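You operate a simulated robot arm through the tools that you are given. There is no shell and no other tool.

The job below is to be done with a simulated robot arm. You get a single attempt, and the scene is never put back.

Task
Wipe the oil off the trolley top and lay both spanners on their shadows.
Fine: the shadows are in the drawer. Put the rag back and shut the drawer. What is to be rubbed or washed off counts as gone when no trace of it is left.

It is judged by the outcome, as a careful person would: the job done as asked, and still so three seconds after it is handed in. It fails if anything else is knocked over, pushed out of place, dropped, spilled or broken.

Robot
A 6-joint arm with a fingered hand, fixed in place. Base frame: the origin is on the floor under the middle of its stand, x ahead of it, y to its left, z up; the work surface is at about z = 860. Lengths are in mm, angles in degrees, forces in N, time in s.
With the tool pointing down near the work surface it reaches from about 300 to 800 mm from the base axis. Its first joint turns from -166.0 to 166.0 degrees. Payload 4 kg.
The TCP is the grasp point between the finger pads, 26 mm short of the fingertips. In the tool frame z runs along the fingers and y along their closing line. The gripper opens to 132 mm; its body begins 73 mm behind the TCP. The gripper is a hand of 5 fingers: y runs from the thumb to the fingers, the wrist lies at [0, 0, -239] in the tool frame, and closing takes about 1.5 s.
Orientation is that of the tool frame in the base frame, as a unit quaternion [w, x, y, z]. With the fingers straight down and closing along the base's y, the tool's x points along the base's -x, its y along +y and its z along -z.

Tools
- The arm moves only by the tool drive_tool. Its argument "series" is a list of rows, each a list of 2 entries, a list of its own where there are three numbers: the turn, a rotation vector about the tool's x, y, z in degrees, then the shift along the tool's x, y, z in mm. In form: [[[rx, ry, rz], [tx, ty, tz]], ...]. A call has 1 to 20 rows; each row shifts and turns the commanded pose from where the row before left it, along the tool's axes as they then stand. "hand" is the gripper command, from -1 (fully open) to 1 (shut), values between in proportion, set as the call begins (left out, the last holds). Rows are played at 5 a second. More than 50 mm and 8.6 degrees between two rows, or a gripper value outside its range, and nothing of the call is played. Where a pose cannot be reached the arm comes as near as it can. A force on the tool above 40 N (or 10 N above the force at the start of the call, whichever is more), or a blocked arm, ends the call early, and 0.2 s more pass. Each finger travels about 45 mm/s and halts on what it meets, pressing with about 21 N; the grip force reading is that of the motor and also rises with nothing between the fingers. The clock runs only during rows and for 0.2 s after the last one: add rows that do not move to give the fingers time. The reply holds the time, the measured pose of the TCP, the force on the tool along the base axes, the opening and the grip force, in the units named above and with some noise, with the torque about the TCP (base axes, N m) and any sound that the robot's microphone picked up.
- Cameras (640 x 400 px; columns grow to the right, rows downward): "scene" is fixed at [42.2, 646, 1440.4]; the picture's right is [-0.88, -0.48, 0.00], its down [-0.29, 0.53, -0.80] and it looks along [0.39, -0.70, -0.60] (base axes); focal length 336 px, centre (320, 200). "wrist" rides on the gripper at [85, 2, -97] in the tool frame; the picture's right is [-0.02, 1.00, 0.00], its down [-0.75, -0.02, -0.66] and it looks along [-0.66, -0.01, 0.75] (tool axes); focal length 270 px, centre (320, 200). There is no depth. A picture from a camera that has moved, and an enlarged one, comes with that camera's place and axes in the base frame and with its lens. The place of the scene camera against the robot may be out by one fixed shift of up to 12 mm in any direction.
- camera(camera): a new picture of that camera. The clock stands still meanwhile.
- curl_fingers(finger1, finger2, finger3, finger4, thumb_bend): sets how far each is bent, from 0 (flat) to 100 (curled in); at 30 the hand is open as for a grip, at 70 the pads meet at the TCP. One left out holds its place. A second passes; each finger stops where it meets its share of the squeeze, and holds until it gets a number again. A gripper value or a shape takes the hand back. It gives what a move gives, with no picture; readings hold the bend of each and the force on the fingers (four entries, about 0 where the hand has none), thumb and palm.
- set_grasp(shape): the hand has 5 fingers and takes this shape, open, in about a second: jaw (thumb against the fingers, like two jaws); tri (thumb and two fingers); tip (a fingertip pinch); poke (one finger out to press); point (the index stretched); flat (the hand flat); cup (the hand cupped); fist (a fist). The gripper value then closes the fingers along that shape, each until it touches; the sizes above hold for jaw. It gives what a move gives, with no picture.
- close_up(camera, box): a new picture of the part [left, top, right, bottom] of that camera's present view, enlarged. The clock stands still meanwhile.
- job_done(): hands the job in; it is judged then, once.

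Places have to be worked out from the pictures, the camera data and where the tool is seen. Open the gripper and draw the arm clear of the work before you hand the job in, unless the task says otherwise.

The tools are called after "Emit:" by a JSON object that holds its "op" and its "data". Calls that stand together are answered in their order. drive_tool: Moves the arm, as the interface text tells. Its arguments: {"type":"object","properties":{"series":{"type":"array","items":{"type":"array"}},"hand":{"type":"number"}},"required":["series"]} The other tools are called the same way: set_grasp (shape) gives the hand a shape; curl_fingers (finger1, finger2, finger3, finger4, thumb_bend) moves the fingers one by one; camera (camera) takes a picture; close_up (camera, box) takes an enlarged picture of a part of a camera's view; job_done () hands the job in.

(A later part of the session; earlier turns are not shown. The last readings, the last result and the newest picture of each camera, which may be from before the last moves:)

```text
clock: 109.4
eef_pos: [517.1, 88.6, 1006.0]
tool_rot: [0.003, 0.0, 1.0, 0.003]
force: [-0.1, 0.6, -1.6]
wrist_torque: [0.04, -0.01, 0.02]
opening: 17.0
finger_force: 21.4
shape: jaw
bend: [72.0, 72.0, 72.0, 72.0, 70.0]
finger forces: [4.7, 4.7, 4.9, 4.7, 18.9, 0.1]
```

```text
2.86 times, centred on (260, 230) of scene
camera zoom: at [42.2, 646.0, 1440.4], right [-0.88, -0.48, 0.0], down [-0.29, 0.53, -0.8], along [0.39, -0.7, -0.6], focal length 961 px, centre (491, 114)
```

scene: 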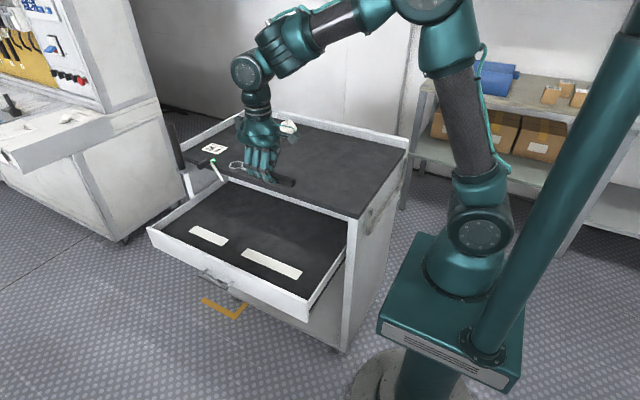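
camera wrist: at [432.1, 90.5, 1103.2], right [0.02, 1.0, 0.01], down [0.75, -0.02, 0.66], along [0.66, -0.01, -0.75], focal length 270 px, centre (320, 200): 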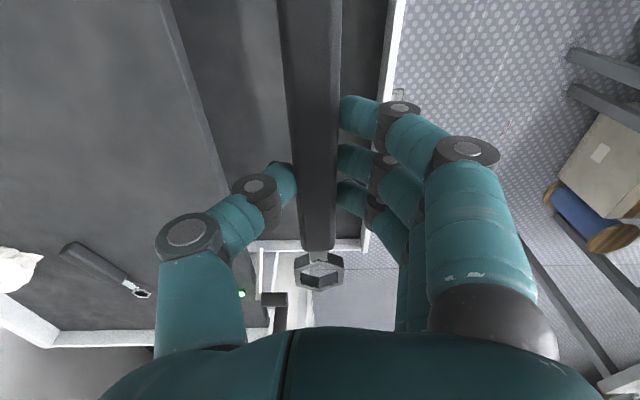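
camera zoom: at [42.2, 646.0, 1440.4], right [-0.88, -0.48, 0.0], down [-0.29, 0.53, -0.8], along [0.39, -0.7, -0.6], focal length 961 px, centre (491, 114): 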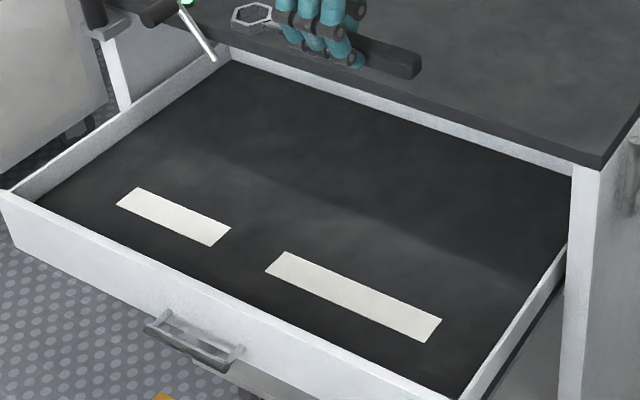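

The spanner hides the shadow from the camera here. To fix the shadow's x position precisely I shift back and sideways for an unobstructed look.

Emit:
{"op": "drive_tool", "data": {"series": [[[0, 0, 0], [33, 26, 0]], [[0, 0, 0], [33, 26, 0]], [[0, 0, 0], [33, 26, 0]], [[0, 0, 0], [33, 26, 0]], [[0, 0, 0], [0, 0, 0]]]}}

Emit:
{"op": "close_up", "data": {"camera": "wrist", "box": [140, 20, 340, 200]}}

Emit:
{"op": "camera", "data": {"camera": "wrist"}}

```text
clock: 110.6
eef_pos: [385.1, 194.0, 1001.7]
tool_rot: [0.003, 0.0, 1.0, 0.004]
force: [0.4, 0.6, -1.4]
wrist_torque: [0.01, 0.04, 0.05]
opening: 16.7
finger_force: 20.7
shape: jaw
bend: [72.0, 72.0, 72.0, 72.0, 70.0]
finger forces: [4.7, 4.7, 4.6, 4.8, 18.7, 0.0]
```

```text
2.22 times, centred on (240, 110) of wrist
camera zoom: at [300.5, 194.7, 1098.8], right [0.02, 1.0, 0.01], down [0.75, -0.02, 0.66], along [0.66, -0.01, -0.75], focal length 601 px, centre (498, 400)
```

zoom: 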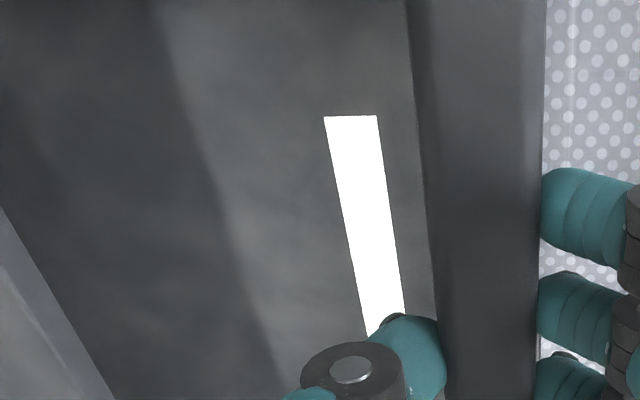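

```text
taken
camera wrist: at [300.5, 194.7, 1098.8], right [0.02, 1.0, 0.01], down [0.75, -0.02, 0.66], along [0.66, -0.01, -0.75], focal length 270 px, centre (320, 200)
```

wrist: 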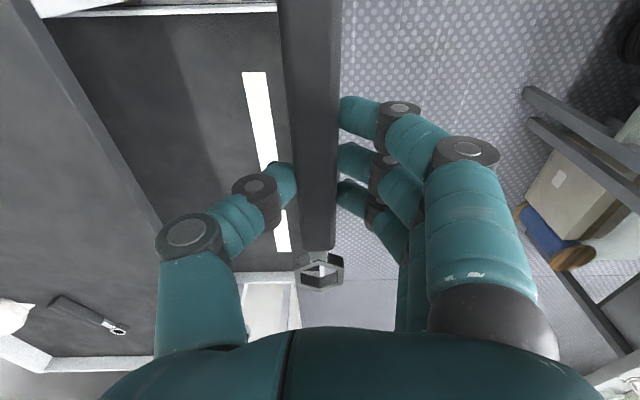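

Combining the views, the drawer floor is at z≈661, the long shadow is centred at about (529,92) and the short one at (789,92). I go back over it and descend to TCP z≈760.

Emit:
{"op": "drive_tool", "data": {"series": [[[0, 0, 0], [-32.7, -25.4, 0]], [[0, 0, 0], [-32.7, -25.4, 0]], [[0, 0, 0], [-32.7, -25.4, 0]], [[0, 0, 0], [-32.7, -25.4, 0]], [[0, 0, 0], [0, 0, 48]], [[0, 0, 0], [0, 0, 48]], [[0, 0, 0], [0, 0, 48]], [[0, 0, 0], [0, 0, 48]], [[0, 0, 0], [0, 0, 48]], [[0, 0, 0], [0, 0, 0]]]}}

Emit:
{"op": "camera", "data": {"camera": "wrist"}}

Emit:
{"op": "close_up", "data": {"camera": "scene", "box": [150, 150, 350, 310]}}

```text
clock: 112.8
eef_pos: [514.4, 91.6, 766.1]
tool_rot: [0.004, 0.0, 1.0, 0.003]
force: [-0.2, -0.3, -0.3]
wrist_torque: [0.03, 0.0, -0.01]
opening: 17.2
finger_force: 21.1
shape: jaw
bend: [72.0, 72.0, 72.0, 72.0, 70.0]
finger forces: [4.6, 4.5, 4.7, 4.8, 18.5, 0.1]
```

```text
taken
camera wrist: at [429.8, 91.6, 862.7], right [0.02, 1.0, 0.01], down [0.75, -0.02, 0.66], along [0.66, -0.01, -0.75], focal length 270 px, centre (320, 200)
```

wrist: 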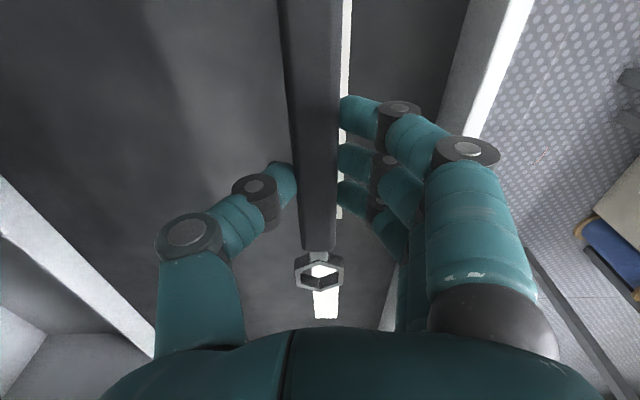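

```text
2.50 times, centred on (250, 230) of scene
camera zoom: at [42.2, 646.0, 1440.4], right [-0.88, -0.48, 0.0], down [-0.29, 0.53, -0.8], along [0.39, -0.7, -0.6], focal length 841 px, centre (495, 125)
```

zoom: 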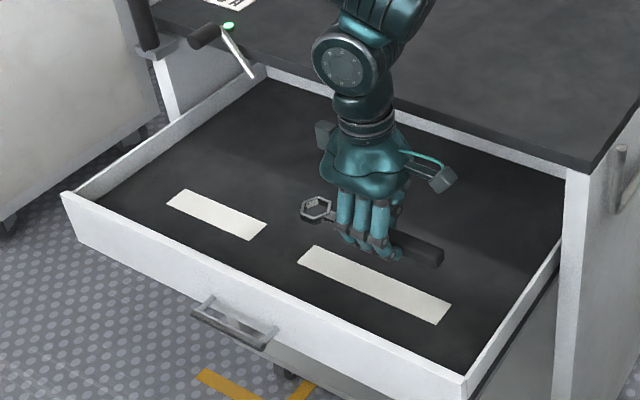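

The shadow's edges visible around the spanner confirm the position within about 2 mm. I correct 2 mm and descend to z≈700.

Emit:
{"op": "drive_tool", "data": {"series": [[[0, 0, 0], [0, 2, 25]], [[0, 0, 0], [0, 0, 25]], [[0, 0, 0], [0, 0, 15]], [[0, 0, 0], [0, 0, 0]]]}}

Emit:
{"op": "camera", "data": {"camera": "wrist"}}

Emit:
{"op": "close_up", "data": {"camera": "scene", "box": [200, 180, 340, 290]}}

```text
clock: 113.8
eef_pos: [517.6, 95.2, 697.5]
tool_rot: [0.004, 0.0, 1.0, 0.004]
force: [0.3, 0.0, -0.7]
wrist_torque: [0.0, -0.01, -0.01]
opening: 17.0
finger_force: 20.9
shape: jaw
bend: [72.0, 72.0, 72.0, 72.0, 70.0]
finger forces: [4.6, 4.6, 4.8, 4.7, 18.5, 0.0]
```

```text
taken
camera wrist: at [433.4, 95.4, 795.1], right [0.02, 1.0, 0.01], down [0.75, -0.02, 0.66], along [0.66, -0.01, -0.75], focal length 270 px, centre (320, 200)
```

wrist: 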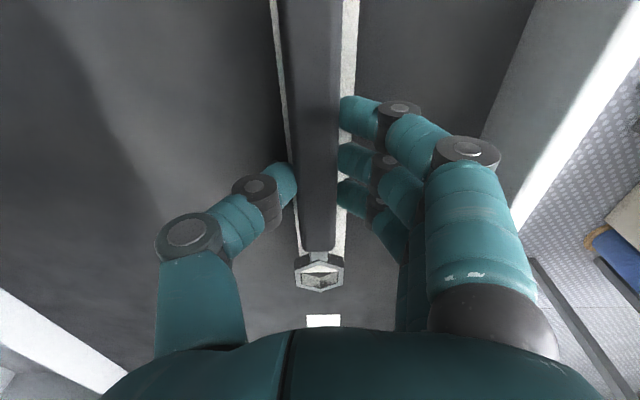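

```text
3.64 times, centred on (270, 235) of scene
camera zoom: at [42.2, 646.0, 1440.4], right [-0.88, -0.48, 0.0], down [-0.29, 0.53, -0.8], along [0.39, -0.7, -0.6], focal length 1223 px, centre (502, 73)
```

zoom: 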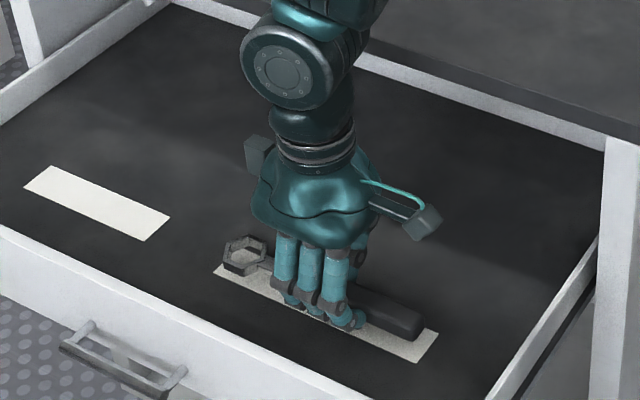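

Spanner is a few mm above the shadow and well centred. I lower in small steps until the force shows contact.

Emit:
{"op": "drive_tool", "data": {"series": [[[0, 0, 0], [0, 1, 2]], [[0, 0, 0], [0, 0, 2]], [[0, 0, 0], [0, 0, 1.5]]]}}

```text
clock: 114.6
eef_pos: [518.0, 95.0, 692.4]
tool_rot: [0.004, -0.001, 1.0, 0.004]
force: [-0.4, -0.1, -1.3]
wrist_torque: [-0.02, 0.01, 0.02]
opening: 17.1
finger_force: 20.5
shape: jaw
bend: [72.0, 72.0, 72.0, 72.0, 70.0]
finger forces: [4.7, 4.7, 4.7, 4.6, 18.6, 0.1]
```

Emit:
{"op": "drive_tool", "data": {"series": [[[0, 0, 0], [0, 0, 1.5]], [[0, 0, 0], [0, 0, 1.5]]]}}

```text
clock: 115.2
eef_pos: [517.0, 94.8, 690.2]
tool_rot: [0.004, 0.0, 1.0, 0.005]
force: [-0.1, 0.1, -0.7]
wrist_torque: [0.01, 0.03, -0.01]
opening: 17.1
finger_force: 21.0
shape: jaw
bend: [72.0, 72.0, 72.0, 72.0, 70.0]
finger forces: [4.6, 4.7, 4.7, 4.7, 18.4, 0.0]
```

Still no contact at z=690; I continue in small steps.

Emit:
{"op": "drive_tool", "data": {"series": [[[0, 0, 0], [0, 0, 1.5]], [[0, 0, 0], [0, 0, 1.5]]]}}

Emit:
{"op": "close_up", "data": {"camera": "wrist", "box": [240, 0, 400, 330]}}

```text
clock: 115.8
eef_pos: [518.4, 95.5, 687.4]
tool_rot: [0.004, 0.0, 1.0, 0.004]
force: [-3.1, 1.6, 22.2]
wrist_torque: [0.1, 0.05, 0.01]
opening: 17.5
finger_force: 20.5
shape: jaw
bend: [72.0, 72.0, 72.0, 72.0, 71.0]
finger forces: [6.7, 6.4, 6.4, 6.4, 24.7, 0.0]
```

```text
1.21 times, centred on (320, 165) of wrist
camera zoom: at [433.7, 96.1, 784.0], right [0.02, 1.0, 0.01], down [0.75, -0.02, 0.66], along [0.66, -0.01, -0.75], focal length 328 px, centre (320, 242)
```

zoom: 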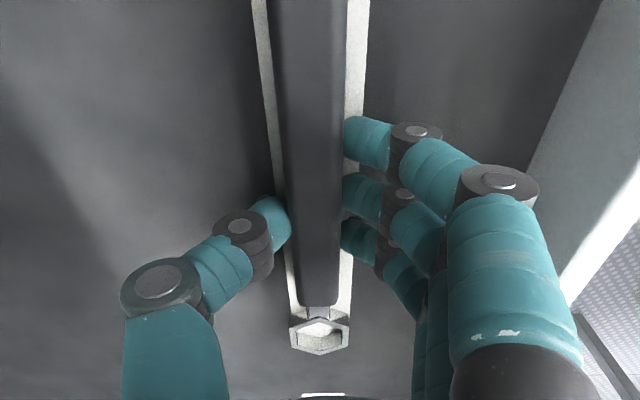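

Contact with 22 N at z=687; the spanner lies centred on the shadow within about 1 mm across and 6 mm margins at both ends. I relieve the pressure and open the hand.

Emit:
{"op": "drive_tool", "data": {"series": [[[0, 0, 0], [0, 0, -1]], [[0, 0, 0], [0, 0, 0]]]}}

Emit:
{"op": "drive_tool", "data": {"series": [[[0, 0, 0], [0, 0, 0]], [[0, 0, 0], [0, 0, 0]], [[0, 0, 0], [0, 0, 0]], [[0, 0, 0], [0, 0, 0]]], "hand": 0.2}}

Emit:
{"op": "camera", "data": {"camera": "wrist"}}

```text
clock: 116.4
eef_pos: [518.4, 94.4, 688.4]
tool_rot: [0.004, 0.0, 1.0, 0.004]
force: [-0.4, -0.1, 14.9]
wrist_torque: [0.09, 0.04, 0.04]
opening: 17.7
finger_force: 21.2
shape: jaw
bend: [72.0, 72.0, 72.0, 72.0, 71.0]
finger forces: [6.4, 6.0, 6.1, 6.0, 24.3, 0.1]
```

```text
clock: 117.4
eef_pos: [518.8, 95.4, 687.6]
tool_rot: [0.003, 0.001, 1.0, 0.003]
force: [0.1, -0.2, -0.3]
wrist_torque: [-0.02, 0.0, 0.02]
opening: 51.8
finger_force: 0.1
shape: jaw
bend: [73.0, 73.0, 73.0, 73.0, 70.0]
finger forces: [0.0, 0.1, 0.1, 0.1, 0.0, 0.0]
```

```text
taken
camera wrist: at [433.5, 96.4, 784.1], right [0.02, 1.0, 0.01], down [0.75, -0.02, 0.66], along [0.66, -0.01, -0.75], focal length 270 px, centre (320, 200)
```

wrist: 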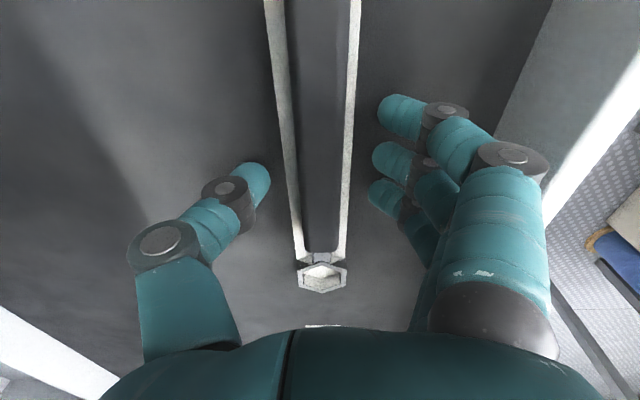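

The long spanner rests on its shadow. I withdraw straight up, then yaw -19°, lean 5° and travel over the short spanner's handle.

Emit:
{"op": "drive_tool", "data": {"series": [[[0, 0, 0], [0, 0, -20]], [[0, 0, 0], [0, 0, -45]], [[0, 0, 0], [0, 0, -48]], [[0, 0, 0], [0, 0, -48]], [[0, 0, 0], [0, 0, -48]], [[0, 0, 0], [0, 0, -48]], [[0, 0, 0], [0, 0, -48]], [[0, 0, 0], [0, 0, 0]]]}}

Emit:
{"op": "camera", "data": {"camera": "wrist"}}

Emit:
{"op": "close_up", "data": {"camera": "scene", "box": [150, 180, 350, 310]}}

```text
clock: 119.2
eef_pos: [516.1, 93.0, 993.5]
tool_rot: [0.004, 0.0, 1.0, 0.004]
force: [1.1, 0.9, 0.2]
wrist_torque: [-0.02, 0.0, -0.02]
opening: 51.9
finger_force: 0.1
shape: jaw
bend: [73.0, 73.0, 73.0, 73.0, 70.0]
finger forces: [0.1, 0.0, 0.1, 0.0, 0.1, 0.0]
```

```text
taken
camera wrist: at [431.0, 93.6, 1088.9], right [0.02, 1.0, 0.01], down [0.75, -0.02, 0.66], along [0.66, -0.01, -0.75], focal length 270 px, centre (320, 200)
```

wrist: 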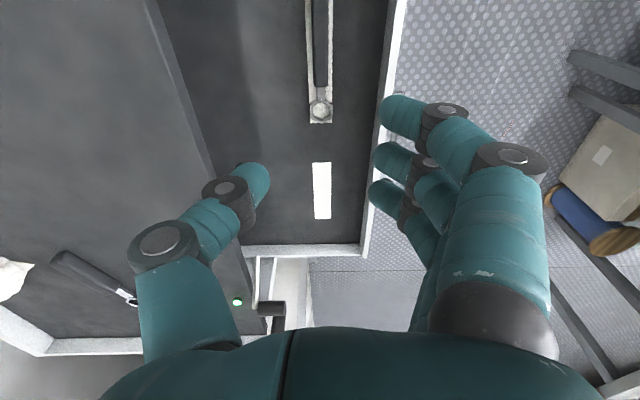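

```text
3.08 times, centred on (250, 245) of scene
camera zoom: at [42.2, 646.0, 1440.4], right [-0.88, -0.48, 0.0], down [-0.29, 0.53, -0.8], along [0.39, -0.7, -0.6], focal length 1035 px, centre (535, 62)
```

zoom: 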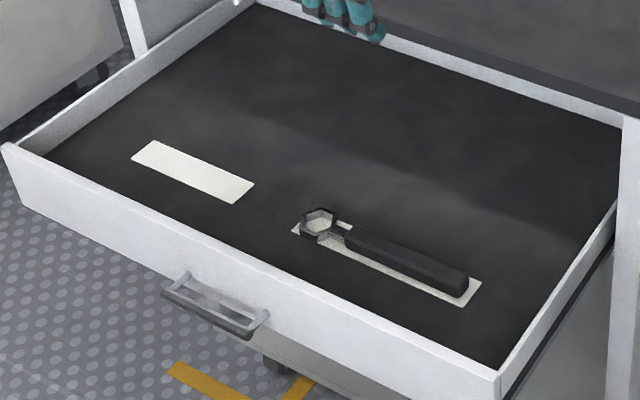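

The spanner lies on its shadow; I enlarge the wrist view to check its alignment and measure the short shadow and lever.

Emit:
{"op": "close_up", "data": {"camera": "wrist", "box": [270, 0, 370, 130]}}

Emit:
{"op": "close_up", "data": {"camera": "wrist", "box": [220, 140, 360, 330]}}

```text
3.08 times, centred on (320, 65) of wrist
camera zoom: at [431.0, 93.6, 1088.9], right [0.02, 1.0, 0.01], down [0.75, -0.02, 0.66], along [0.66, -0.01, -0.75], focal length 832 px, centre (320, 615)
```

zoom: 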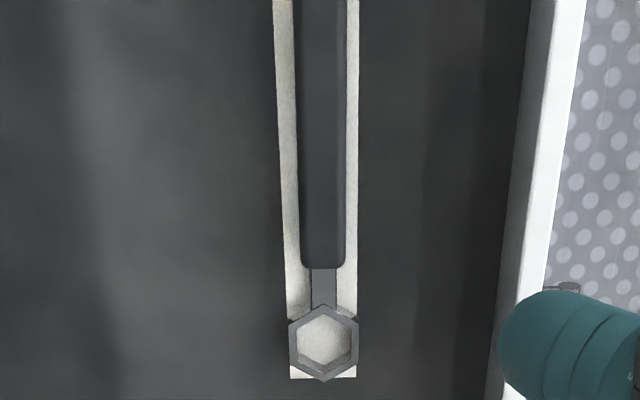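

```text
2.11 times, centred on (290, 235) of wrist
camera zoom: at [431.0, 93.6, 1088.9], right [0.02, 1.0, 0.01], down [0.75, -0.02, 0.66], along [0.66, -0.01, -0.75], focal length 569 px, centre (383, 126)
```

zoom: 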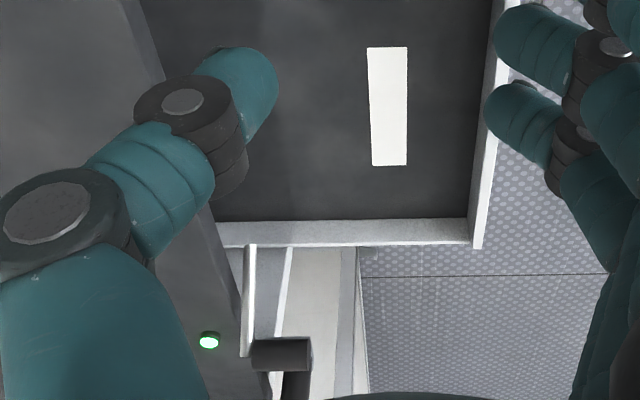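

All good: the long spanner is within its shadow (≈2 mm off centre), and the short shadow is centred at about (790,94). I now turn and travel over the short spanner.

Emit:
{"op": "drive_tool", "data": {"series": [[[0, 0, -6.33], [0, 0, 0]], [[0, 0, -6.33], [0, 0, 0]], [[0, 0, -6.33], [0, 0, 0]], [[0, -5, 0], [0, 0, 0]], [[0, 0, 0], [-12.1, -43.8, 4.8]], [[0, 0, 0], [-12.1, -43.8, 4.8]], [[0, 0, 0], [-12.1, -43.8, 4.8]], [[0, 0, 0], [-12.1, -43.8, 4.8]], [[0, 0, 0], [-12.1, -43.8, 4.8]], [[0, 0, 0], [-12.1, -43.8, 4.8]], [[0, 0, 0], [-12.1, -43.8, 4.8]], [[0, 0, 0], [-12.1, -43.8, 4.8]], [[0, 0, 0], [0, 0, 0]]]}}

Emit:
{"op": "camera", "data": {"camera": "wrist"}}

```text
clock: 122.0
eef_pos: [724.4, -205.0, 964.8]
tool_rot: [0.047, -0.164, 0.985, 0.01]
force: [-0.5, 0.2, -0.1]
wrist_torque: [-0.02, 0.02, 0.05]
opening: 52.1
finger_force: 0.0
shape: jaw
bend: [73.0, 73.0, 73.0, 73.0, 70.0]
finger forces: [0.0, 0.0, 0.0, 0.0, 0.0, 0.0]
```

```text
taken
camera wrist: at [635.3, -234.3, 1052.6], right [-0.31, 0.95, 0.01], down [0.66, 0.2, 0.73], along [0.69, 0.23, -0.69], focal length 270 px, centre (320, 200)
```

wrist: 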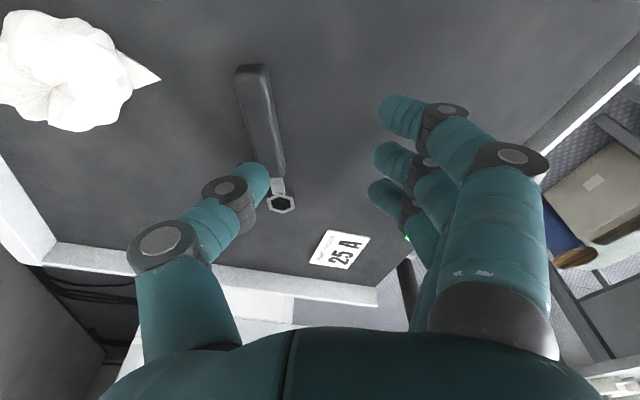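

The short spanner's axis is at about 21°, handle centre near (755,-240). I turn another -2° and move over it at z≈935.

Emit:
{"op": "drive_tool", "data": {"series": [[[0, 0, 0], [-7.9, -21.5, 15.7]], [[0, 0, 0], [-7.9, -21.5, 15.7]], [[0, 0, -2], [0, 0, 0]], [[0, 0, 0], [0, 0, 0]]]}}

Emit:
{"op": "camera", "data": {"camera": "wrist"}}

Emit:
{"op": "close_up", "data": {"camera": "scene", "box": [200, 80, 320, 160]}}

```text
clock: 123.0
eef_pos: [757.5, -238.3, 931.6]
tool_rot: [0.047, -0.181, 0.982, 0.009]
force: [-0.3, -0.2, -0.4]
wrist_torque: [-0.02, 0.0, 0.02]
opening: 52.0
finger_force: 0.1
shape: jaw
bend: [73.0, 73.0, 73.0, 73.0, 70.0]
finger forces: [0.0, 0.0, 0.0, 0.0, 0.1, 0.1]
```

```text
taken
camera wrist: at [670.3, -271.0, 1020.5], right [-0.34, 0.94, 0.0], down [0.65, 0.23, 0.73], along [0.68, 0.25, -0.69], focal length 270 px, centre (320, 200)
```

wrist: 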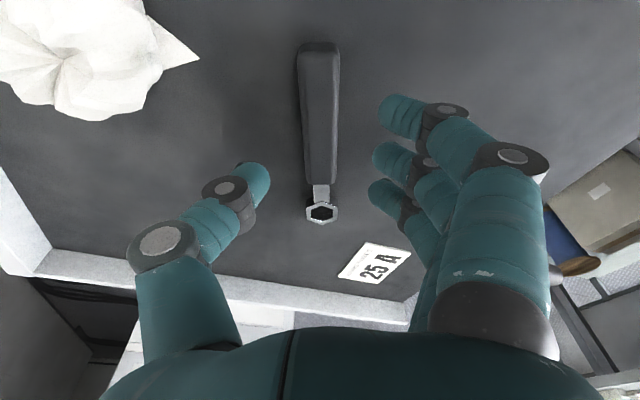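

```text
5.00 times, centred on (260, 120) of scene
camera zoom: at [42.2, 646.0, 1440.4], right [-0.88, -0.48, 0.0], down [-0.29, 0.53, -0.8], along [0.39, -0.7, -0.6], focal length 1682 px, centre (620, 600)
```

zoom: 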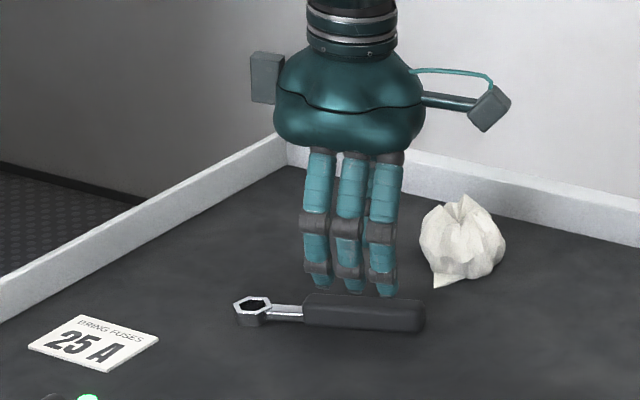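

Aligned laterally; I shift 8 mm toward the handle's near end and descend to z≈892.

Emit:
{"op": "drive_tool", "data": {"series": [[[0, 0, 0], [4, 0, 15]], [[0, 0, 0], [4, 0, 15]], [[0, 0, 0], [0, 0, 7]], [[0, 0, 0], [0, 0, 3.5]], [[0, 0, 0], [0, 0, 0]]]}}

Emit:
{"op": "camera", "data": {"camera": "wrist"}}

Emit:
{"op": "close_up", "data": {"camera": "scene", "box": [200, 80, 320, 160]}}

```text
clock: 124.2
eef_pos: [753.7, -239.2, 891.3]
tool_rot: [0.046, -0.181, 0.982, 0.01]
force: [-1.3, 0.5, 2.1]
wrist_torque: [0.03, 0.09, 0.02]
opening: 52.2
finger_force: 0.0
shape: jaw
bend: [74.0, 73.0, 73.0, 73.0, 70.0]
finger forces: [2.4, 0.0, 0.1, 0.0, 0.0, 0.0]
```

```text
taken
camera wrist: at [666.0, -271.6, 979.2], right [-0.34, 0.94, 0.0], down [0.65, 0.23, 0.73], along [0.68, 0.25, -0.69], focal length 270 px, centre (320, 200)
```

wrist: 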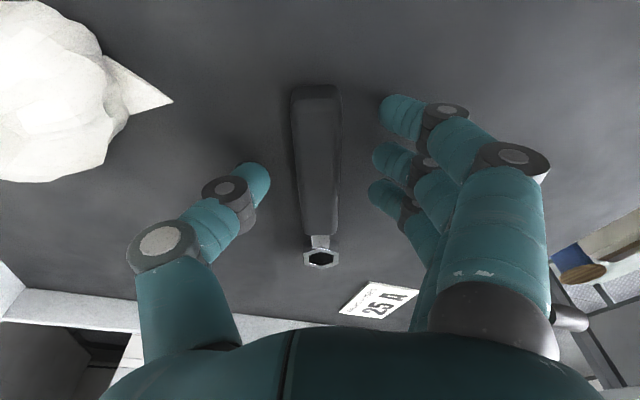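

```text
5.00 times, centred on (260, 120) of scene
camera zoom: at [42.2, 646.0, 1440.4], right [-0.88, -0.48, 0.0], down [-0.29, 0.53, -0.8], along [0.39, -0.7, -0.6], focal length 1682 px, centre (620, 600)
```

zoom: 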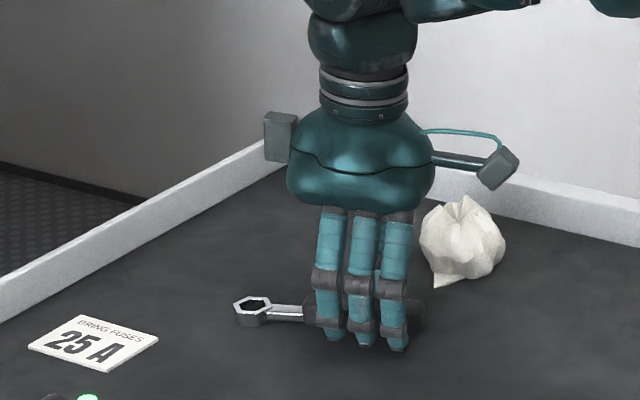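

Finger 1 just touches the top (2 N); I raise 1.5 mm and close on the handle.

Emit:
{"op": "drive_tool", "data": {"series": [[[0, 0, 0], [0, 0, -1.5]], [[0, 0, 0], [0, 0, 0]]]}}

Emit:
{"op": "drive_tool", "data": {"series": [[[0, 0, 0], [0, 0, 0]], [[0, 0, 0], [0, 0, 0]], [[0, 0, 0], [0, 0, 0]], [[0, 0, 0], [0, 0, 0]], [[0, 0, 0], [0, 0, 0]], [[0, 0, 0], [0, 0, 0]]], "hand": 1}}

Emit:
{"op": "camera", "data": {"camera": "wrist"}}

```text
clock: 124.8
eef_pos: [752.3, -240.6, 892.7]
tool_rot: [0.047, -0.181, 0.982, 0.009]
force: [-0.2, 0.6, -0.2]
wrist_torque: [0.01, 0.01, 0.0]
opening: 52.3
finger_force: 0.1
shape: jaw
bend: [73.0, 73.0, 73.0, 73.0, 70.0]
finger forces: [0.0, 0.0, 0.0, 0.1, 0.1, 0.1]
```

```text
clock: 126.2
eef_pos: [752.5, -240.6, 892.2]
tool_rot: [0.047, -0.182, 0.982, 0.009]
force: [0.7, -0.4, 0.4]
wrist_torque: [0.02, 0.01, 0.05]
opening: 17.2
finger_force: 21.4
shape: jaw
bend: [72.0, 72.0, 72.0, 72.0, 70.0]
finger forces: [4.6, 4.7, 4.6, 4.8, 18.5, 0.0]
```

```text
taken
camera wrist: at [665.6, -272.3, 980.4], right [-0.34, 0.94, 0.0], down [0.65, 0.23, 0.73], along [0.68, 0.25, -0.69], focal length 270 px, centre (320, 200)
```

wrist: 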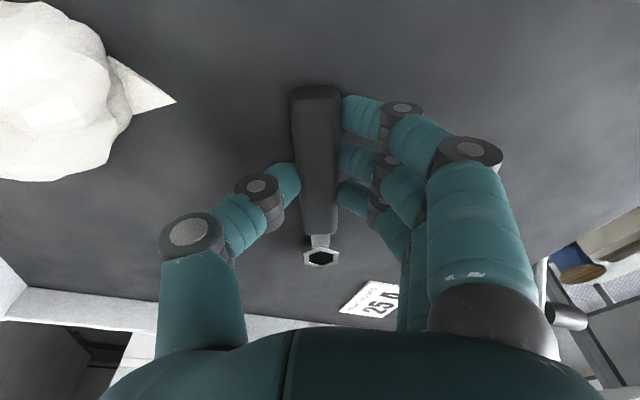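

Firm, even grip; the spanner's centre is 26 mm headward of the TCP. I lift, carry it back over the top, turn it parallel to the drawer (about the vertical) and bring it over the drawer short of the lever.

Emit:
{"op": "drive_tool", "data": {"series": [[[0, 0, 0], [-2.06, 0.09, -21.4]], [[0, 0, 0], [-2.06, 0.09, -21.4]], [[0, 0, 0], [1.3, 38.2, -6.4]], [[0, 0, 0], [1.3, 38.2, -6.4]], [[0, 0, 0], [1.3, 38.2, -6.4]], [[0, 0, 0], [1.3, 38.2, -6.4]], [[0.67, -0.03, 6.96], [0, 0, 0]], [[0.67, -0.03, 6.96], [0, 0, 0]], [[0.67, -0.03, 6.96], [0, 0, 0]], [[0, 0, 0], [0, 48.5, 0]], [[0, 0, 0], [0, 48.5, 0]], [[0, 0, 0], [0, 48.5, 0]], [[0, 0, 0], [0, 48.5, 0]], [[0, 0, 0], [0, 0, 0]]]}}

Emit:
{"op": "camera", "data": {"camera": "wrist"}}

Emit:
{"op": "camera", "data": {"camera": "scene"}}

```text
clock: 129.2
eef_pos: [695.3, 90.9, 958.8]
tool_rot: [0.05, 0.0, 0.999, 0.001]
force: [-0.1, 0.3, -1.3]
wrist_torque: [-0.02, 0.0, 0.04]
opening: 17.1
finger_force: 20.5
shape: jaw
bend: [72.0, 72.0, 72.0, 72.0, 70.0]
finger forces: [4.7, 4.7, 4.7, 4.8, 18.8, 0.0]
```

```text
taken
camera wrist: at [602.1, 92.1, 1047.6], right [0.02, 1.0, 0.0], down [0.69, -0.02, 0.73], along [0.73, -0.01, -0.69], focal length 270 px, centre (320, 200)
```

wrist: 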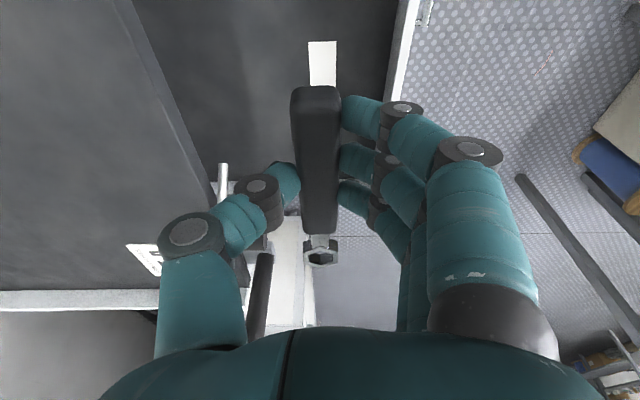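

```text
taken
```

scene: 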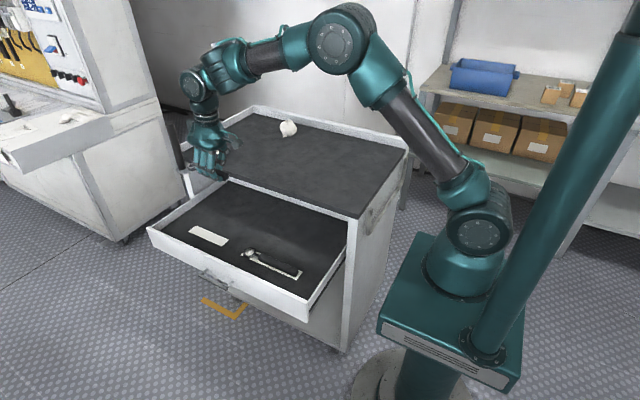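

Orientation is right and the short shadow's near edge again gives x≈715, y centre≈95. I move +x to x≈763 and start descending beside the lever.

Emit:
{"op": "drive_tool", "data": {"series": [[[0, 0, 0], [-32.8, 2, 13.4]], [[0, 0, 0], [-32.8, 2, 13.4]], [[0, 0, 0], [0, 0, 0]]]}}

Emit:
{"op": "camera", "data": {"camera": "wrist"}}

Emit:
{"op": "close_up", "data": {"camera": "scene", "box": [140, 80, 300, 200]}}

```text
clock: 130.0
eef_pos: [760.6, 95.3, 940.4]
tool_rot: [0.05, -0.001, 0.999, 0.002]
force: [1.0, 0.1, 0.0]
wrist_torque: [-0.03, 0.01, -0.01]
opening: 17.2
finger_force: 20.6
shape: jaw
bend: [72.0, 72.0, 72.0, 72.0, 70.0]
finger forces: [4.7, 4.7, 4.7, 4.8, 18.9, 0.0]
```

```text
taken
camera wrist: at [668.2, 97.2, 1028.7], right [0.02, 1.0, 0.0], down [0.69, -0.02, 0.73], along [0.73, -0.01, -0.69], focal length 270 px, centre (320, 200)
```

wrist: 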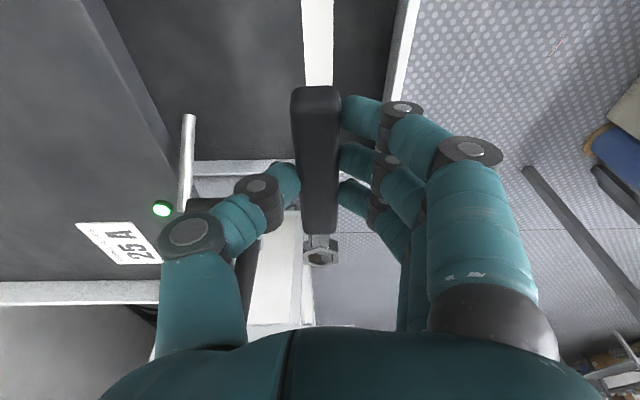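

```text
3.33 times, centred on (220, 140) of scene
camera zoom: at [42.2, 646.0, 1440.4], right [-0.88, -0.48, 0.0], down [-0.29, 0.53, -0.8], along [0.39, -0.7, -0.6], focal length 1121 px, centre (653, 400)
```

zoom: 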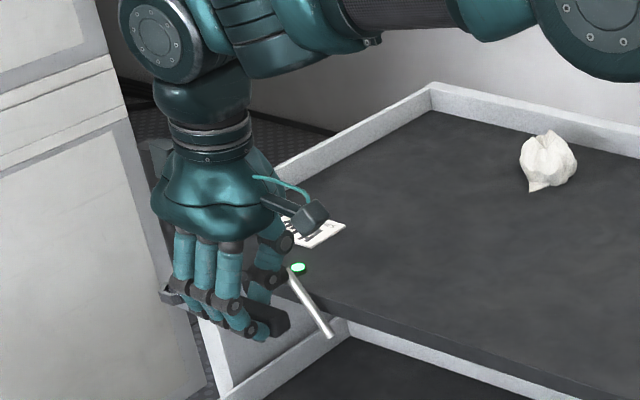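

The shadow lines up with the spanner (centre y≈95). I descend vertically in two stages.

Emit:
{"op": "drive_tool", "data": {"series": [[[0, 0, 0], [3.5, 0, 34.8]], [[0, 0, 0], [3.5, 0, 34.8]], [[0, 0, 0], [3.5, 0, 34.8]], [[0, 0, 0], [3.5, 0, 34.8]], [[0, 0, 0], [0, 0, 0]]]}}

Emit:
{"op": "camera", "data": {"camera": "wrist"}}

Emit:
{"op": "close_up", "data": {"camera": "scene", "box": [140, 110, 300, 270]}}

```text
clock: 131.2
eef_pos: [760.9, 95.9, 800.9]
tool_rot: [0.049, 0.0, 0.999, 0.001]
force: [0.9, -0.3, -0.7]
wrist_torque: [0.0, -0.04, 0.03]
opening: 16.9
finger_force: 20.6
shape: jaw
bend: [72.0, 72.0, 72.0, 72.0, 70.0]
finger forces: [4.7, 4.6, 4.7, 4.8, 18.9, 0.1]
```

```text
taken
camera wrist: at [667.3, 97.4, 890.1], right [0.02, 1.0, 0.0], down [0.69, -0.02, 0.73], along [0.73, -0.01, -0.69], focal length 270 px, centre (320, 200)
```

wrist: 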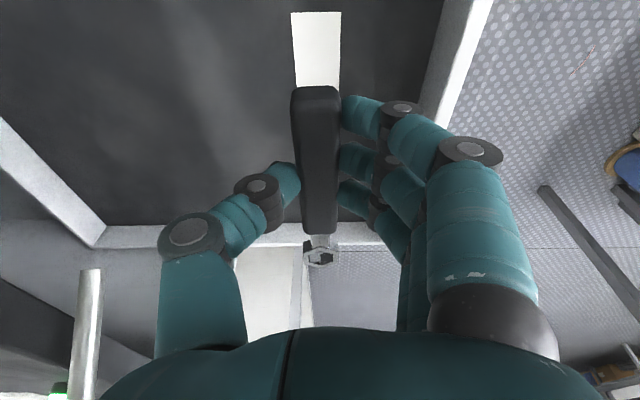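

```text
2.50 times, centred on (220, 190) of scene
camera zoom: at [42.2, 646.0, 1440.4], right [-0.88, -0.48, 0.0], down [-0.29, 0.53, -0.8], along [0.39, -0.7, -0.6], focal length 841 px, centre (570, 225)
```

zoom: 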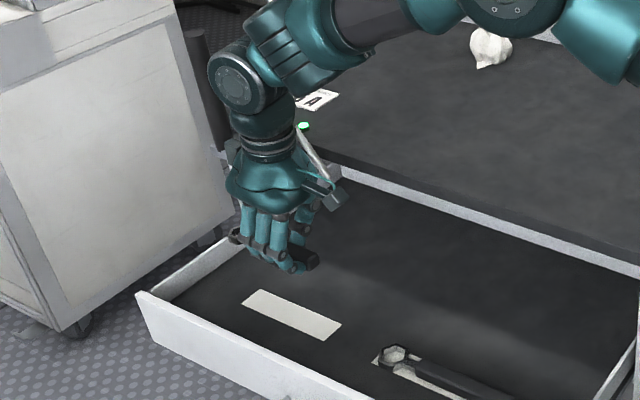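

Still well aligned. I continue down to z≈703.

Emit:
{"op": "drive_tool", "data": {"series": [[[0, 0, 0], [3.5, 0, 34.8]], [[0, 0, 0], [3.5, 0, 34.8]], [[0, 0, 0], [2.8, 0, 27.4]], [[0, 0, 0], [0, 0, 0]]]}}

Emit:
{"op": "camera", "data": {"camera": "wrist"}}

Emit:
{"op": "close_up", "data": {"camera": "scene", "box": [140, 150, 300, 270]}}

```text
clock: 132.2
eef_pos: [758.9, 96.5, 701.6]
tool_rot: [0.049, 0.0, 0.999, 0.0]
force: [-0.1, 0.4, -0.3]
wrist_torque: [-0.02, -0.03, -0.02]
opening: 17.5
finger_force: 21.2
shape: jaw
bend: [72.0, 72.0, 72.0, 72.0, 70.0]
finger forces: [4.6, 4.7, 4.8, 4.8, 18.9, 0.0]
```

```text
taken
camera wrist: at [666.2, 97.5, 789.9], right [0.02, 1.0, 0.0], down [0.68, -0.02, 0.73], along [0.73, -0.01, -0.69], focal length 270 px, centre (320, 200)
```

wrist: 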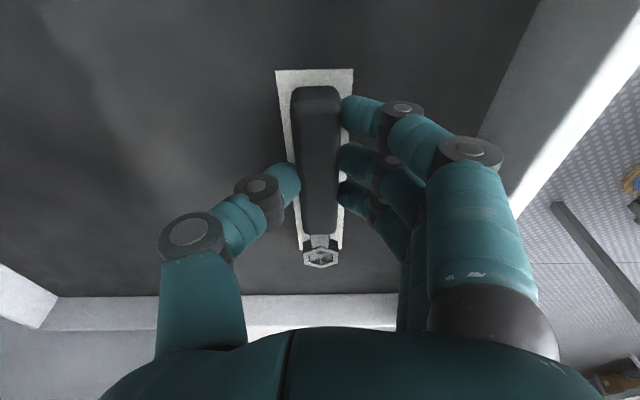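

```text
3.33 times, centred on (220, 210) of scene
camera zoom: at [42.2, 646.0, 1440.4], right [-0.88, -0.48, 0.0], down [-0.29, 0.53, -0.8], along [0.39, -0.7, -0.6], focal length 1121 px, centre (653, 167)
```

zoom: 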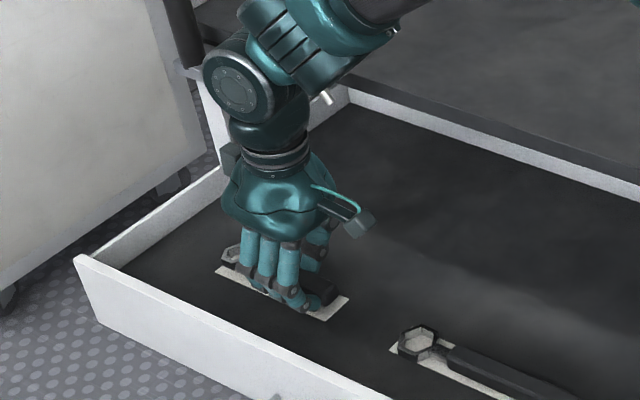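

Nearly down and centred. I lower in small steps (shifting 1 mm) until contact.

Emit:
{"op": "drive_tool", "data": {"series": [[[0, 0, 0], [-1.3, -1, 2.2]], [[0, 0, 0], [0.2, 0, 2]], [[0, 0, 0], [0.2, 0, 2]], [[0, 0, 0], [0.1, 0, 1.5]]]}}

```text
clock: 133.2
eef_pos: [760.5, 95.5, 694.9]
tool_rot: [0.049, 0.0, 0.999, 0.001]
force: [0.1, 0.4, -1.2]
wrist_torque: [0.0, 0.0, -0.01]
opening: 17.2
finger_force: 20.3
shape: jaw
bend: [72.0, 72.0, 72.0, 72.0, 70.0]
finger forces: [4.7, 4.7, 4.7, 4.7, 19.0, 0.0]
```

Emit:
{"op": "drive_tool", "data": {"series": [[[0, 0, 0], [0.1, 0, 1.5]], [[0, 0, 0], [0.1, 0, 1.2]]]}}

```text
clock: 133.8
eef_pos: [760.1, 94.6, 693.2]
tool_rot: [0.049, 0.0, 0.999, 0.0]
force: [0.4, 0.7, 0.1]
wrist_torque: [0.0, 0.01, 0.02]
opening: 17.1
finger_force: 21.7
shape: jaw
bend: [72.0, 72.0, 72.0, 72.0, 70.0]
finger forces: [4.7, 4.7, 4.7, 4.8, 18.8, 0.1]
```

Not yet in contact at z=693; a little further.

Emit:
{"op": "drive_tool", "data": {"series": [[[0, 0, 0], [0.1, 0, 1]], [[0, 0, 0], [0.1, 0, 1]]]}}

```text
clock: 134.4
eef_pos: [759.9, 95.6, 692.3]
tool_rot: [0.05, 0.001, 0.999, 0.001]
force: [0.6, -1.5, 4.5]
wrist_torque: [0.02, -0.02, -0.02]
opening: 16.9
finger_force: 20.9
shape: jaw
bend: [72.0, 72.0, 72.0, 72.0, 70.0]
finger forces: [4.8, 4.8, 4.7, 4.7, 20.9, 0.0]
```

Gentle contact (4.5 N) at z=692. I open the hand.

Emit:
{"op": "drive_tool", "data": {"series": [[[0, 0, 0], [0, 0, 0]], [[0, 0, 0], [0, 0, 0]], [[0, 0, 0], [0, 0, 0]], [[0, 0, 0], [0, 0, 0]]], "hand": 0.2}}

Emit:
{"op": "camera", "data": {"camera": "wrist"}}

```text
clock: 135.4
eef_pos: [761.7, 96.5, 691.0]
tool_rot: [0.049, 0.0, 0.999, 0.001]
force: [-0.1, 0.2, 0.9]
wrist_torque: [0.04, 0.01, 0.02]
opening: 51.6
finger_force: 0.1
shape: jaw
bend: [74.0, 73.0, 73.0, 73.0, 70.0]
finger forces: [0.4, 0.0, 0.1, 0.0, 0.0, 0.0]
```

```text
taken
camera wrist: at [667.6, 97.9, 779.3], right [0.02, 1.0, 0.0], down [0.69, -0.02, 0.73], along [0.73, -0.01, -0.69], focal length 270 px, centre (320, 200)
```

wrist: 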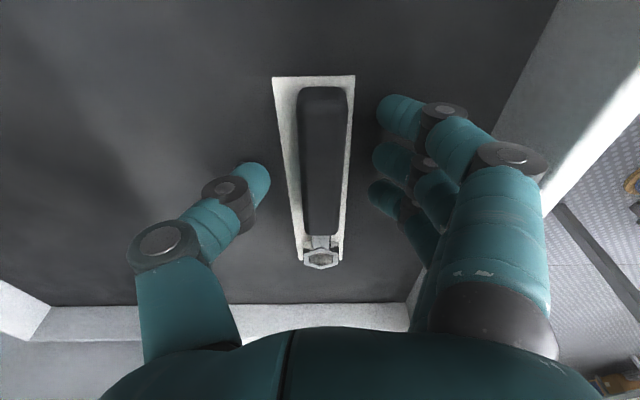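

The short spanner rests on its shadow, wholly within it. I withdraw straight up.

Emit:
{"op": "drive_tool", "data": {"series": [[[0, 0, 0], [-1.5, 0, -15]], [[0, 0, 0], [-2.5, 0, -24.9]], [[0, 0, 0], [-4, 0, -39.8]], [[0, 0, 0], [-4.5, 0, -44.8]], [[0, 0, 0], [-4.5, 0, -44.8]], [[0, 0, 0], [-4.5, 0, -44.8]], [[0, 0, 0], [-3, 0, -29.8]], [[0, 0, 0], [0, 0, 0]]]}}

Emit:
{"op": "camera", "data": {"camera": "wrist"}}

Emit:
{"op": "close_up", "data": {"camera": "scene", "box": [150, 180, 350, 310]}}

```text
clock: 137.2
eef_pos: [761.5, 97.7, 933.6]
tool_rot: [0.048, 0.0, 0.999, 0.001]
force: [0.3, -0.3, -0.5]
wrist_torque: [-0.01, 0.02, -0.02]
opening: 51.9
finger_force: 0.2
shape: jaw
bend: [73.0, 73.0, 73.0, 73.0, 70.0]
finger forces: [0.1, 0.0, 0.0, 0.0, 0.1, 0.1]
```

```text
taken
camera wrist: at [668.8, 99.1, 1021.5], right [0.02, 1.0, 0.0], down [0.69, -0.02, 0.73], along [0.73, -0.01, -0.69], focal length 270 px, centre (320, 200)
```

wrist: 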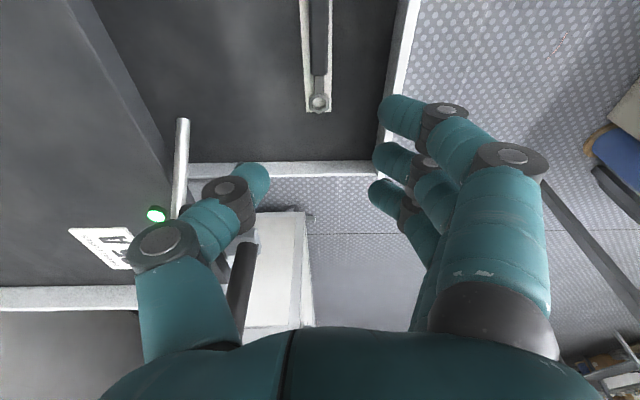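

```text
3.08 times, centred on (250, 245) of scene
camera zoom: at [42.2, 646.0, 1440.4], right [-0.88, -0.48, 0.0], down [-0.29, 0.53, -0.8], along [0.39, -0.7, -0.6], focal length 1035 px, centre (535, 62)
```

zoom: 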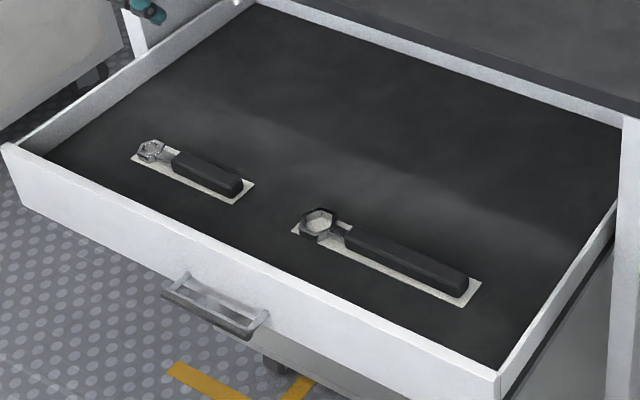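

Both spanners are on their shadows. Next, shutting the drawer: I close the empty hand, move in front of the drawer (x≈545, beside the handle), tilt 40° and come down in front of the panel with clearance.

Emit:
{"op": "drive_tool", "data": {"series": [[[0, 5.6, 0], [0, 0, 0]], [[0, 0, 0], [31, 31, 0]], [[0, 0, 0], [31, 31, 0]], [[0, 0, 0], [31, 31, 0]], [[0, 0, 0], [31, 31, 0]], [[0, 0, 0], [31, 31, 0]], [[0, 0, 0], [31, 31, 0]], [[0, 0, 0], [31, 31, 0]], [[8, 0, 0], [0, 0, 0]], [[8, 0, 0], [0, 0, 0]], [[8, 0, 0], [0, 0, 0]], [[8, 0, 0], [0, 0, 0]], [[8, 0, 0], [0, 0, 0]]], "hand": 1}}

Emit:
{"op": "camera", "data": {"camera": "scene"}}

Emit:
{"op": "camera", "data": {"camera": "wrist"}}

```text
clock: 140.0
eef_pos: [513.7, 277.7, 909.1]
tool_rot: [0.003, -0.001, 0.941, -0.339]
force: [0.3, -0.3, -0.6]
wrist_torque: [-0.01, -0.03, -0.01]
opening: 0.0
finger_force: 21.2
shape: jaw
bend: [65.0, 60.0, 60.0, 65.0, 66.0]
finger forces: [0.0, 0.0, 0.0, 0.0, 0.0, 0.0]
out of reach, approached as far as the arm can: row 12, 13
```

```text
taken
```

scene: 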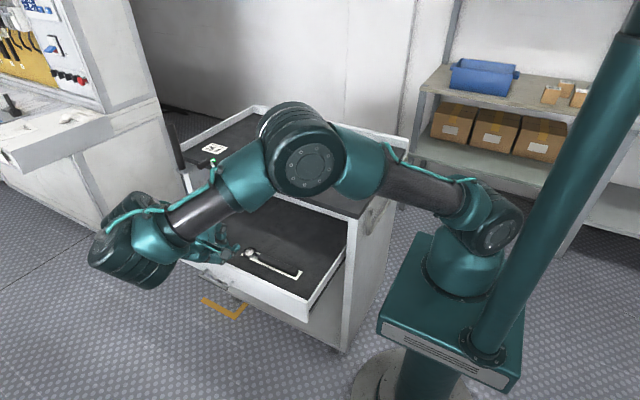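

```text
taken
camera wrist: at [428.5, 340.5, 982.0], right [0.02, 0.77, -0.64], down [0.75, 0.41, 0.52], along [0.66, -0.49, -0.57], focal length 270 px, centre (320, 200)
```

wrist: 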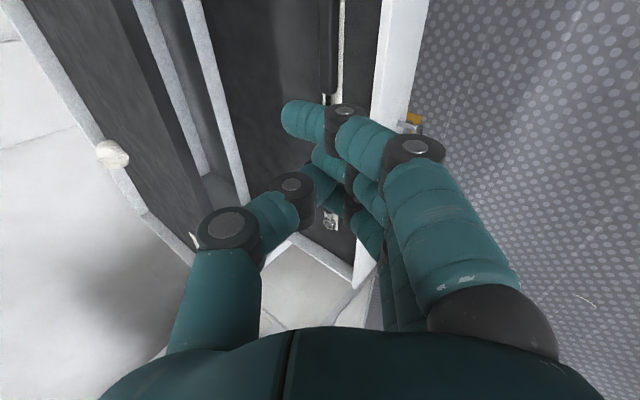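

The tilt is reached; the closed fingertips are about 65 mm in front of the panel. I come down to TCP z≈705.

Emit:
{"op": "drive_tool", "data": {"series": [[[0, 0, 0], [-6.2, 27.6, 30.2]], [[0, 0, 0], [-6.2, 27.6, 30.2]], [[0, 0, 0], [-6.2, 27.6, 30.2]], [[0, 0, 0], [-6.2, 27.6, 30.2]], [[0, 0, 0], [-6.2, 27.6, 30.2]], [[0, 0, 0], [0, 0, 0]]]}}

Emit:
{"op": "camera", "data": {"camera": "wrist"}}

Emit:
{"op": "close_up", "data": {"camera": "scene", "box": [100, 150, 350, 330]}}

```text
clock: 141.4
eef_pos: [542.6, 286.2, 702.5]
tool_rot: [0.001, 0.0, 0.94, -0.341]
force: [0.4, 0.0, 0.5]
wrist_torque: [0.02, 0.04, 0.03]
opening: 0.1
finger_force: 21.1
shape: jaw
bend: [65.0, 60.0, 60.0, 65.0, 66.0]
finger forces: [0.0, 0.0, 0.0, 0.0, 0.0, 0.0]
```

```text
taken
camera wrist: at [458.2, 350.4, 777.1], right [0.02, 0.77, -0.64], down [0.75, 0.41, 0.51], along [0.66, -0.49, -0.57], focal length 270 px, centre (320, 200)
```

wrist: 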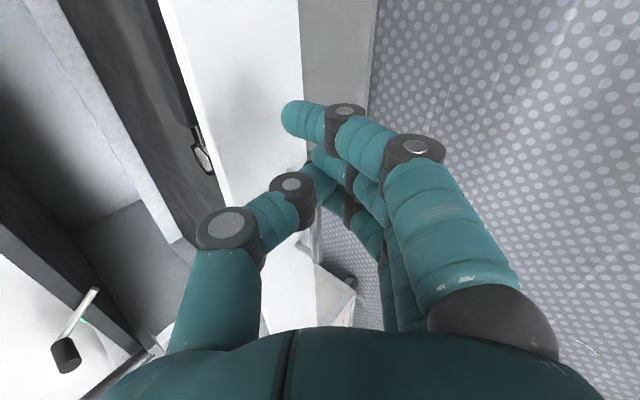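

```text
2.22 times, centred on (225, 240) of scene
camera zoom: at [42.2, 646.0, 1440.4], right [-0.88, -0.48, 0.0], down [-0.29, 0.53, -0.8], along [0.39, -0.7, -0.6], focal length 747 px, centre (531, 111)
```

zoom: 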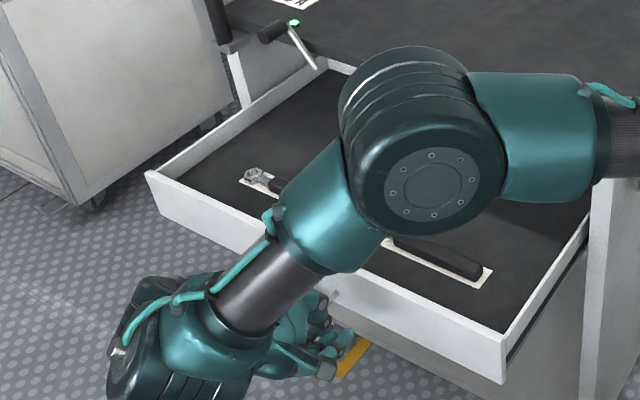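

Hand is in front of the panel at good height. I lower 12 mm, approach and begin pushing slowly toward -y.

Emit:
{"op": "drive_tool", "data": {"series": [[[0, 0, 0], [0, 7.7, 9.25]], [[0, 0, 0], [0, -11.55, 9.57]], [[0, 0, 0], [0, -11.55, 9.57]], [[0, 0, 0], [0, -11.55, 9.57]], [[0, 0, 0], [0, -6.16, 5.1]], [[0, 0, 0], [0, -6.16, 5.1]], [[0, 0, 0], [0, -6.16, 5.1]], [[0, 0, 0], [0, -6.16, 5.1]], [[0, 0, 0], [0, -6.16, 5.1]], [[0, 0, 0], [0, -6.16, 5.1]]]}}

Emit:
{"op": "camera", "data": {"camera": "wrist"}}

Emit:
{"op": "camera", "data": {"camera": "scene"}}

```text
clock: 143.6
eef_pos: [542.6, 192.5, 691.7]
tool_rot: [0.0, 0.001, 0.94, -0.34]
force: [-0.3, 0.5, -0.3]
wrist_torque: [-0.03, -0.01, -0.05]
opening: 0.2
finger_force: 21.2
shape: jaw
bend: [66.0, 60.0, 60.0, 66.0, 66.0]
finger forces: [0.0, 0.1, 0.1, 0.0, 0.0, 0.0]
```

```text
taken
camera wrist: at [459.5, 255.6, 765.1], right [0.02, 0.77, -0.64], down [0.75, 0.41, 0.51], along [0.66, -0.49, -0.57], focal length 270 px, centre (320, 200)
```

wrist: 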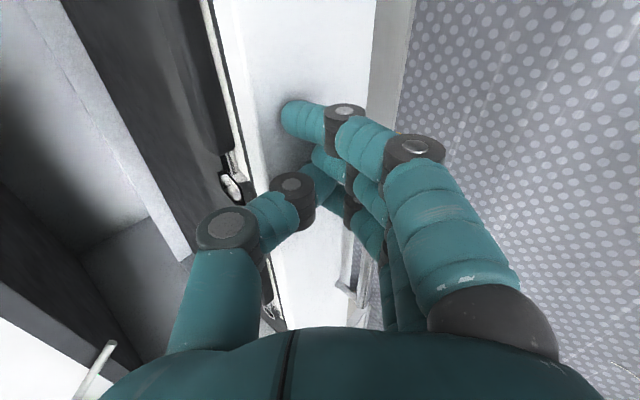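

```text
taken
```

scene: 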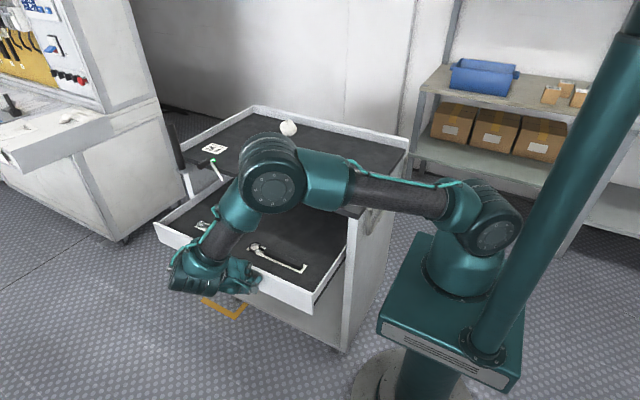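

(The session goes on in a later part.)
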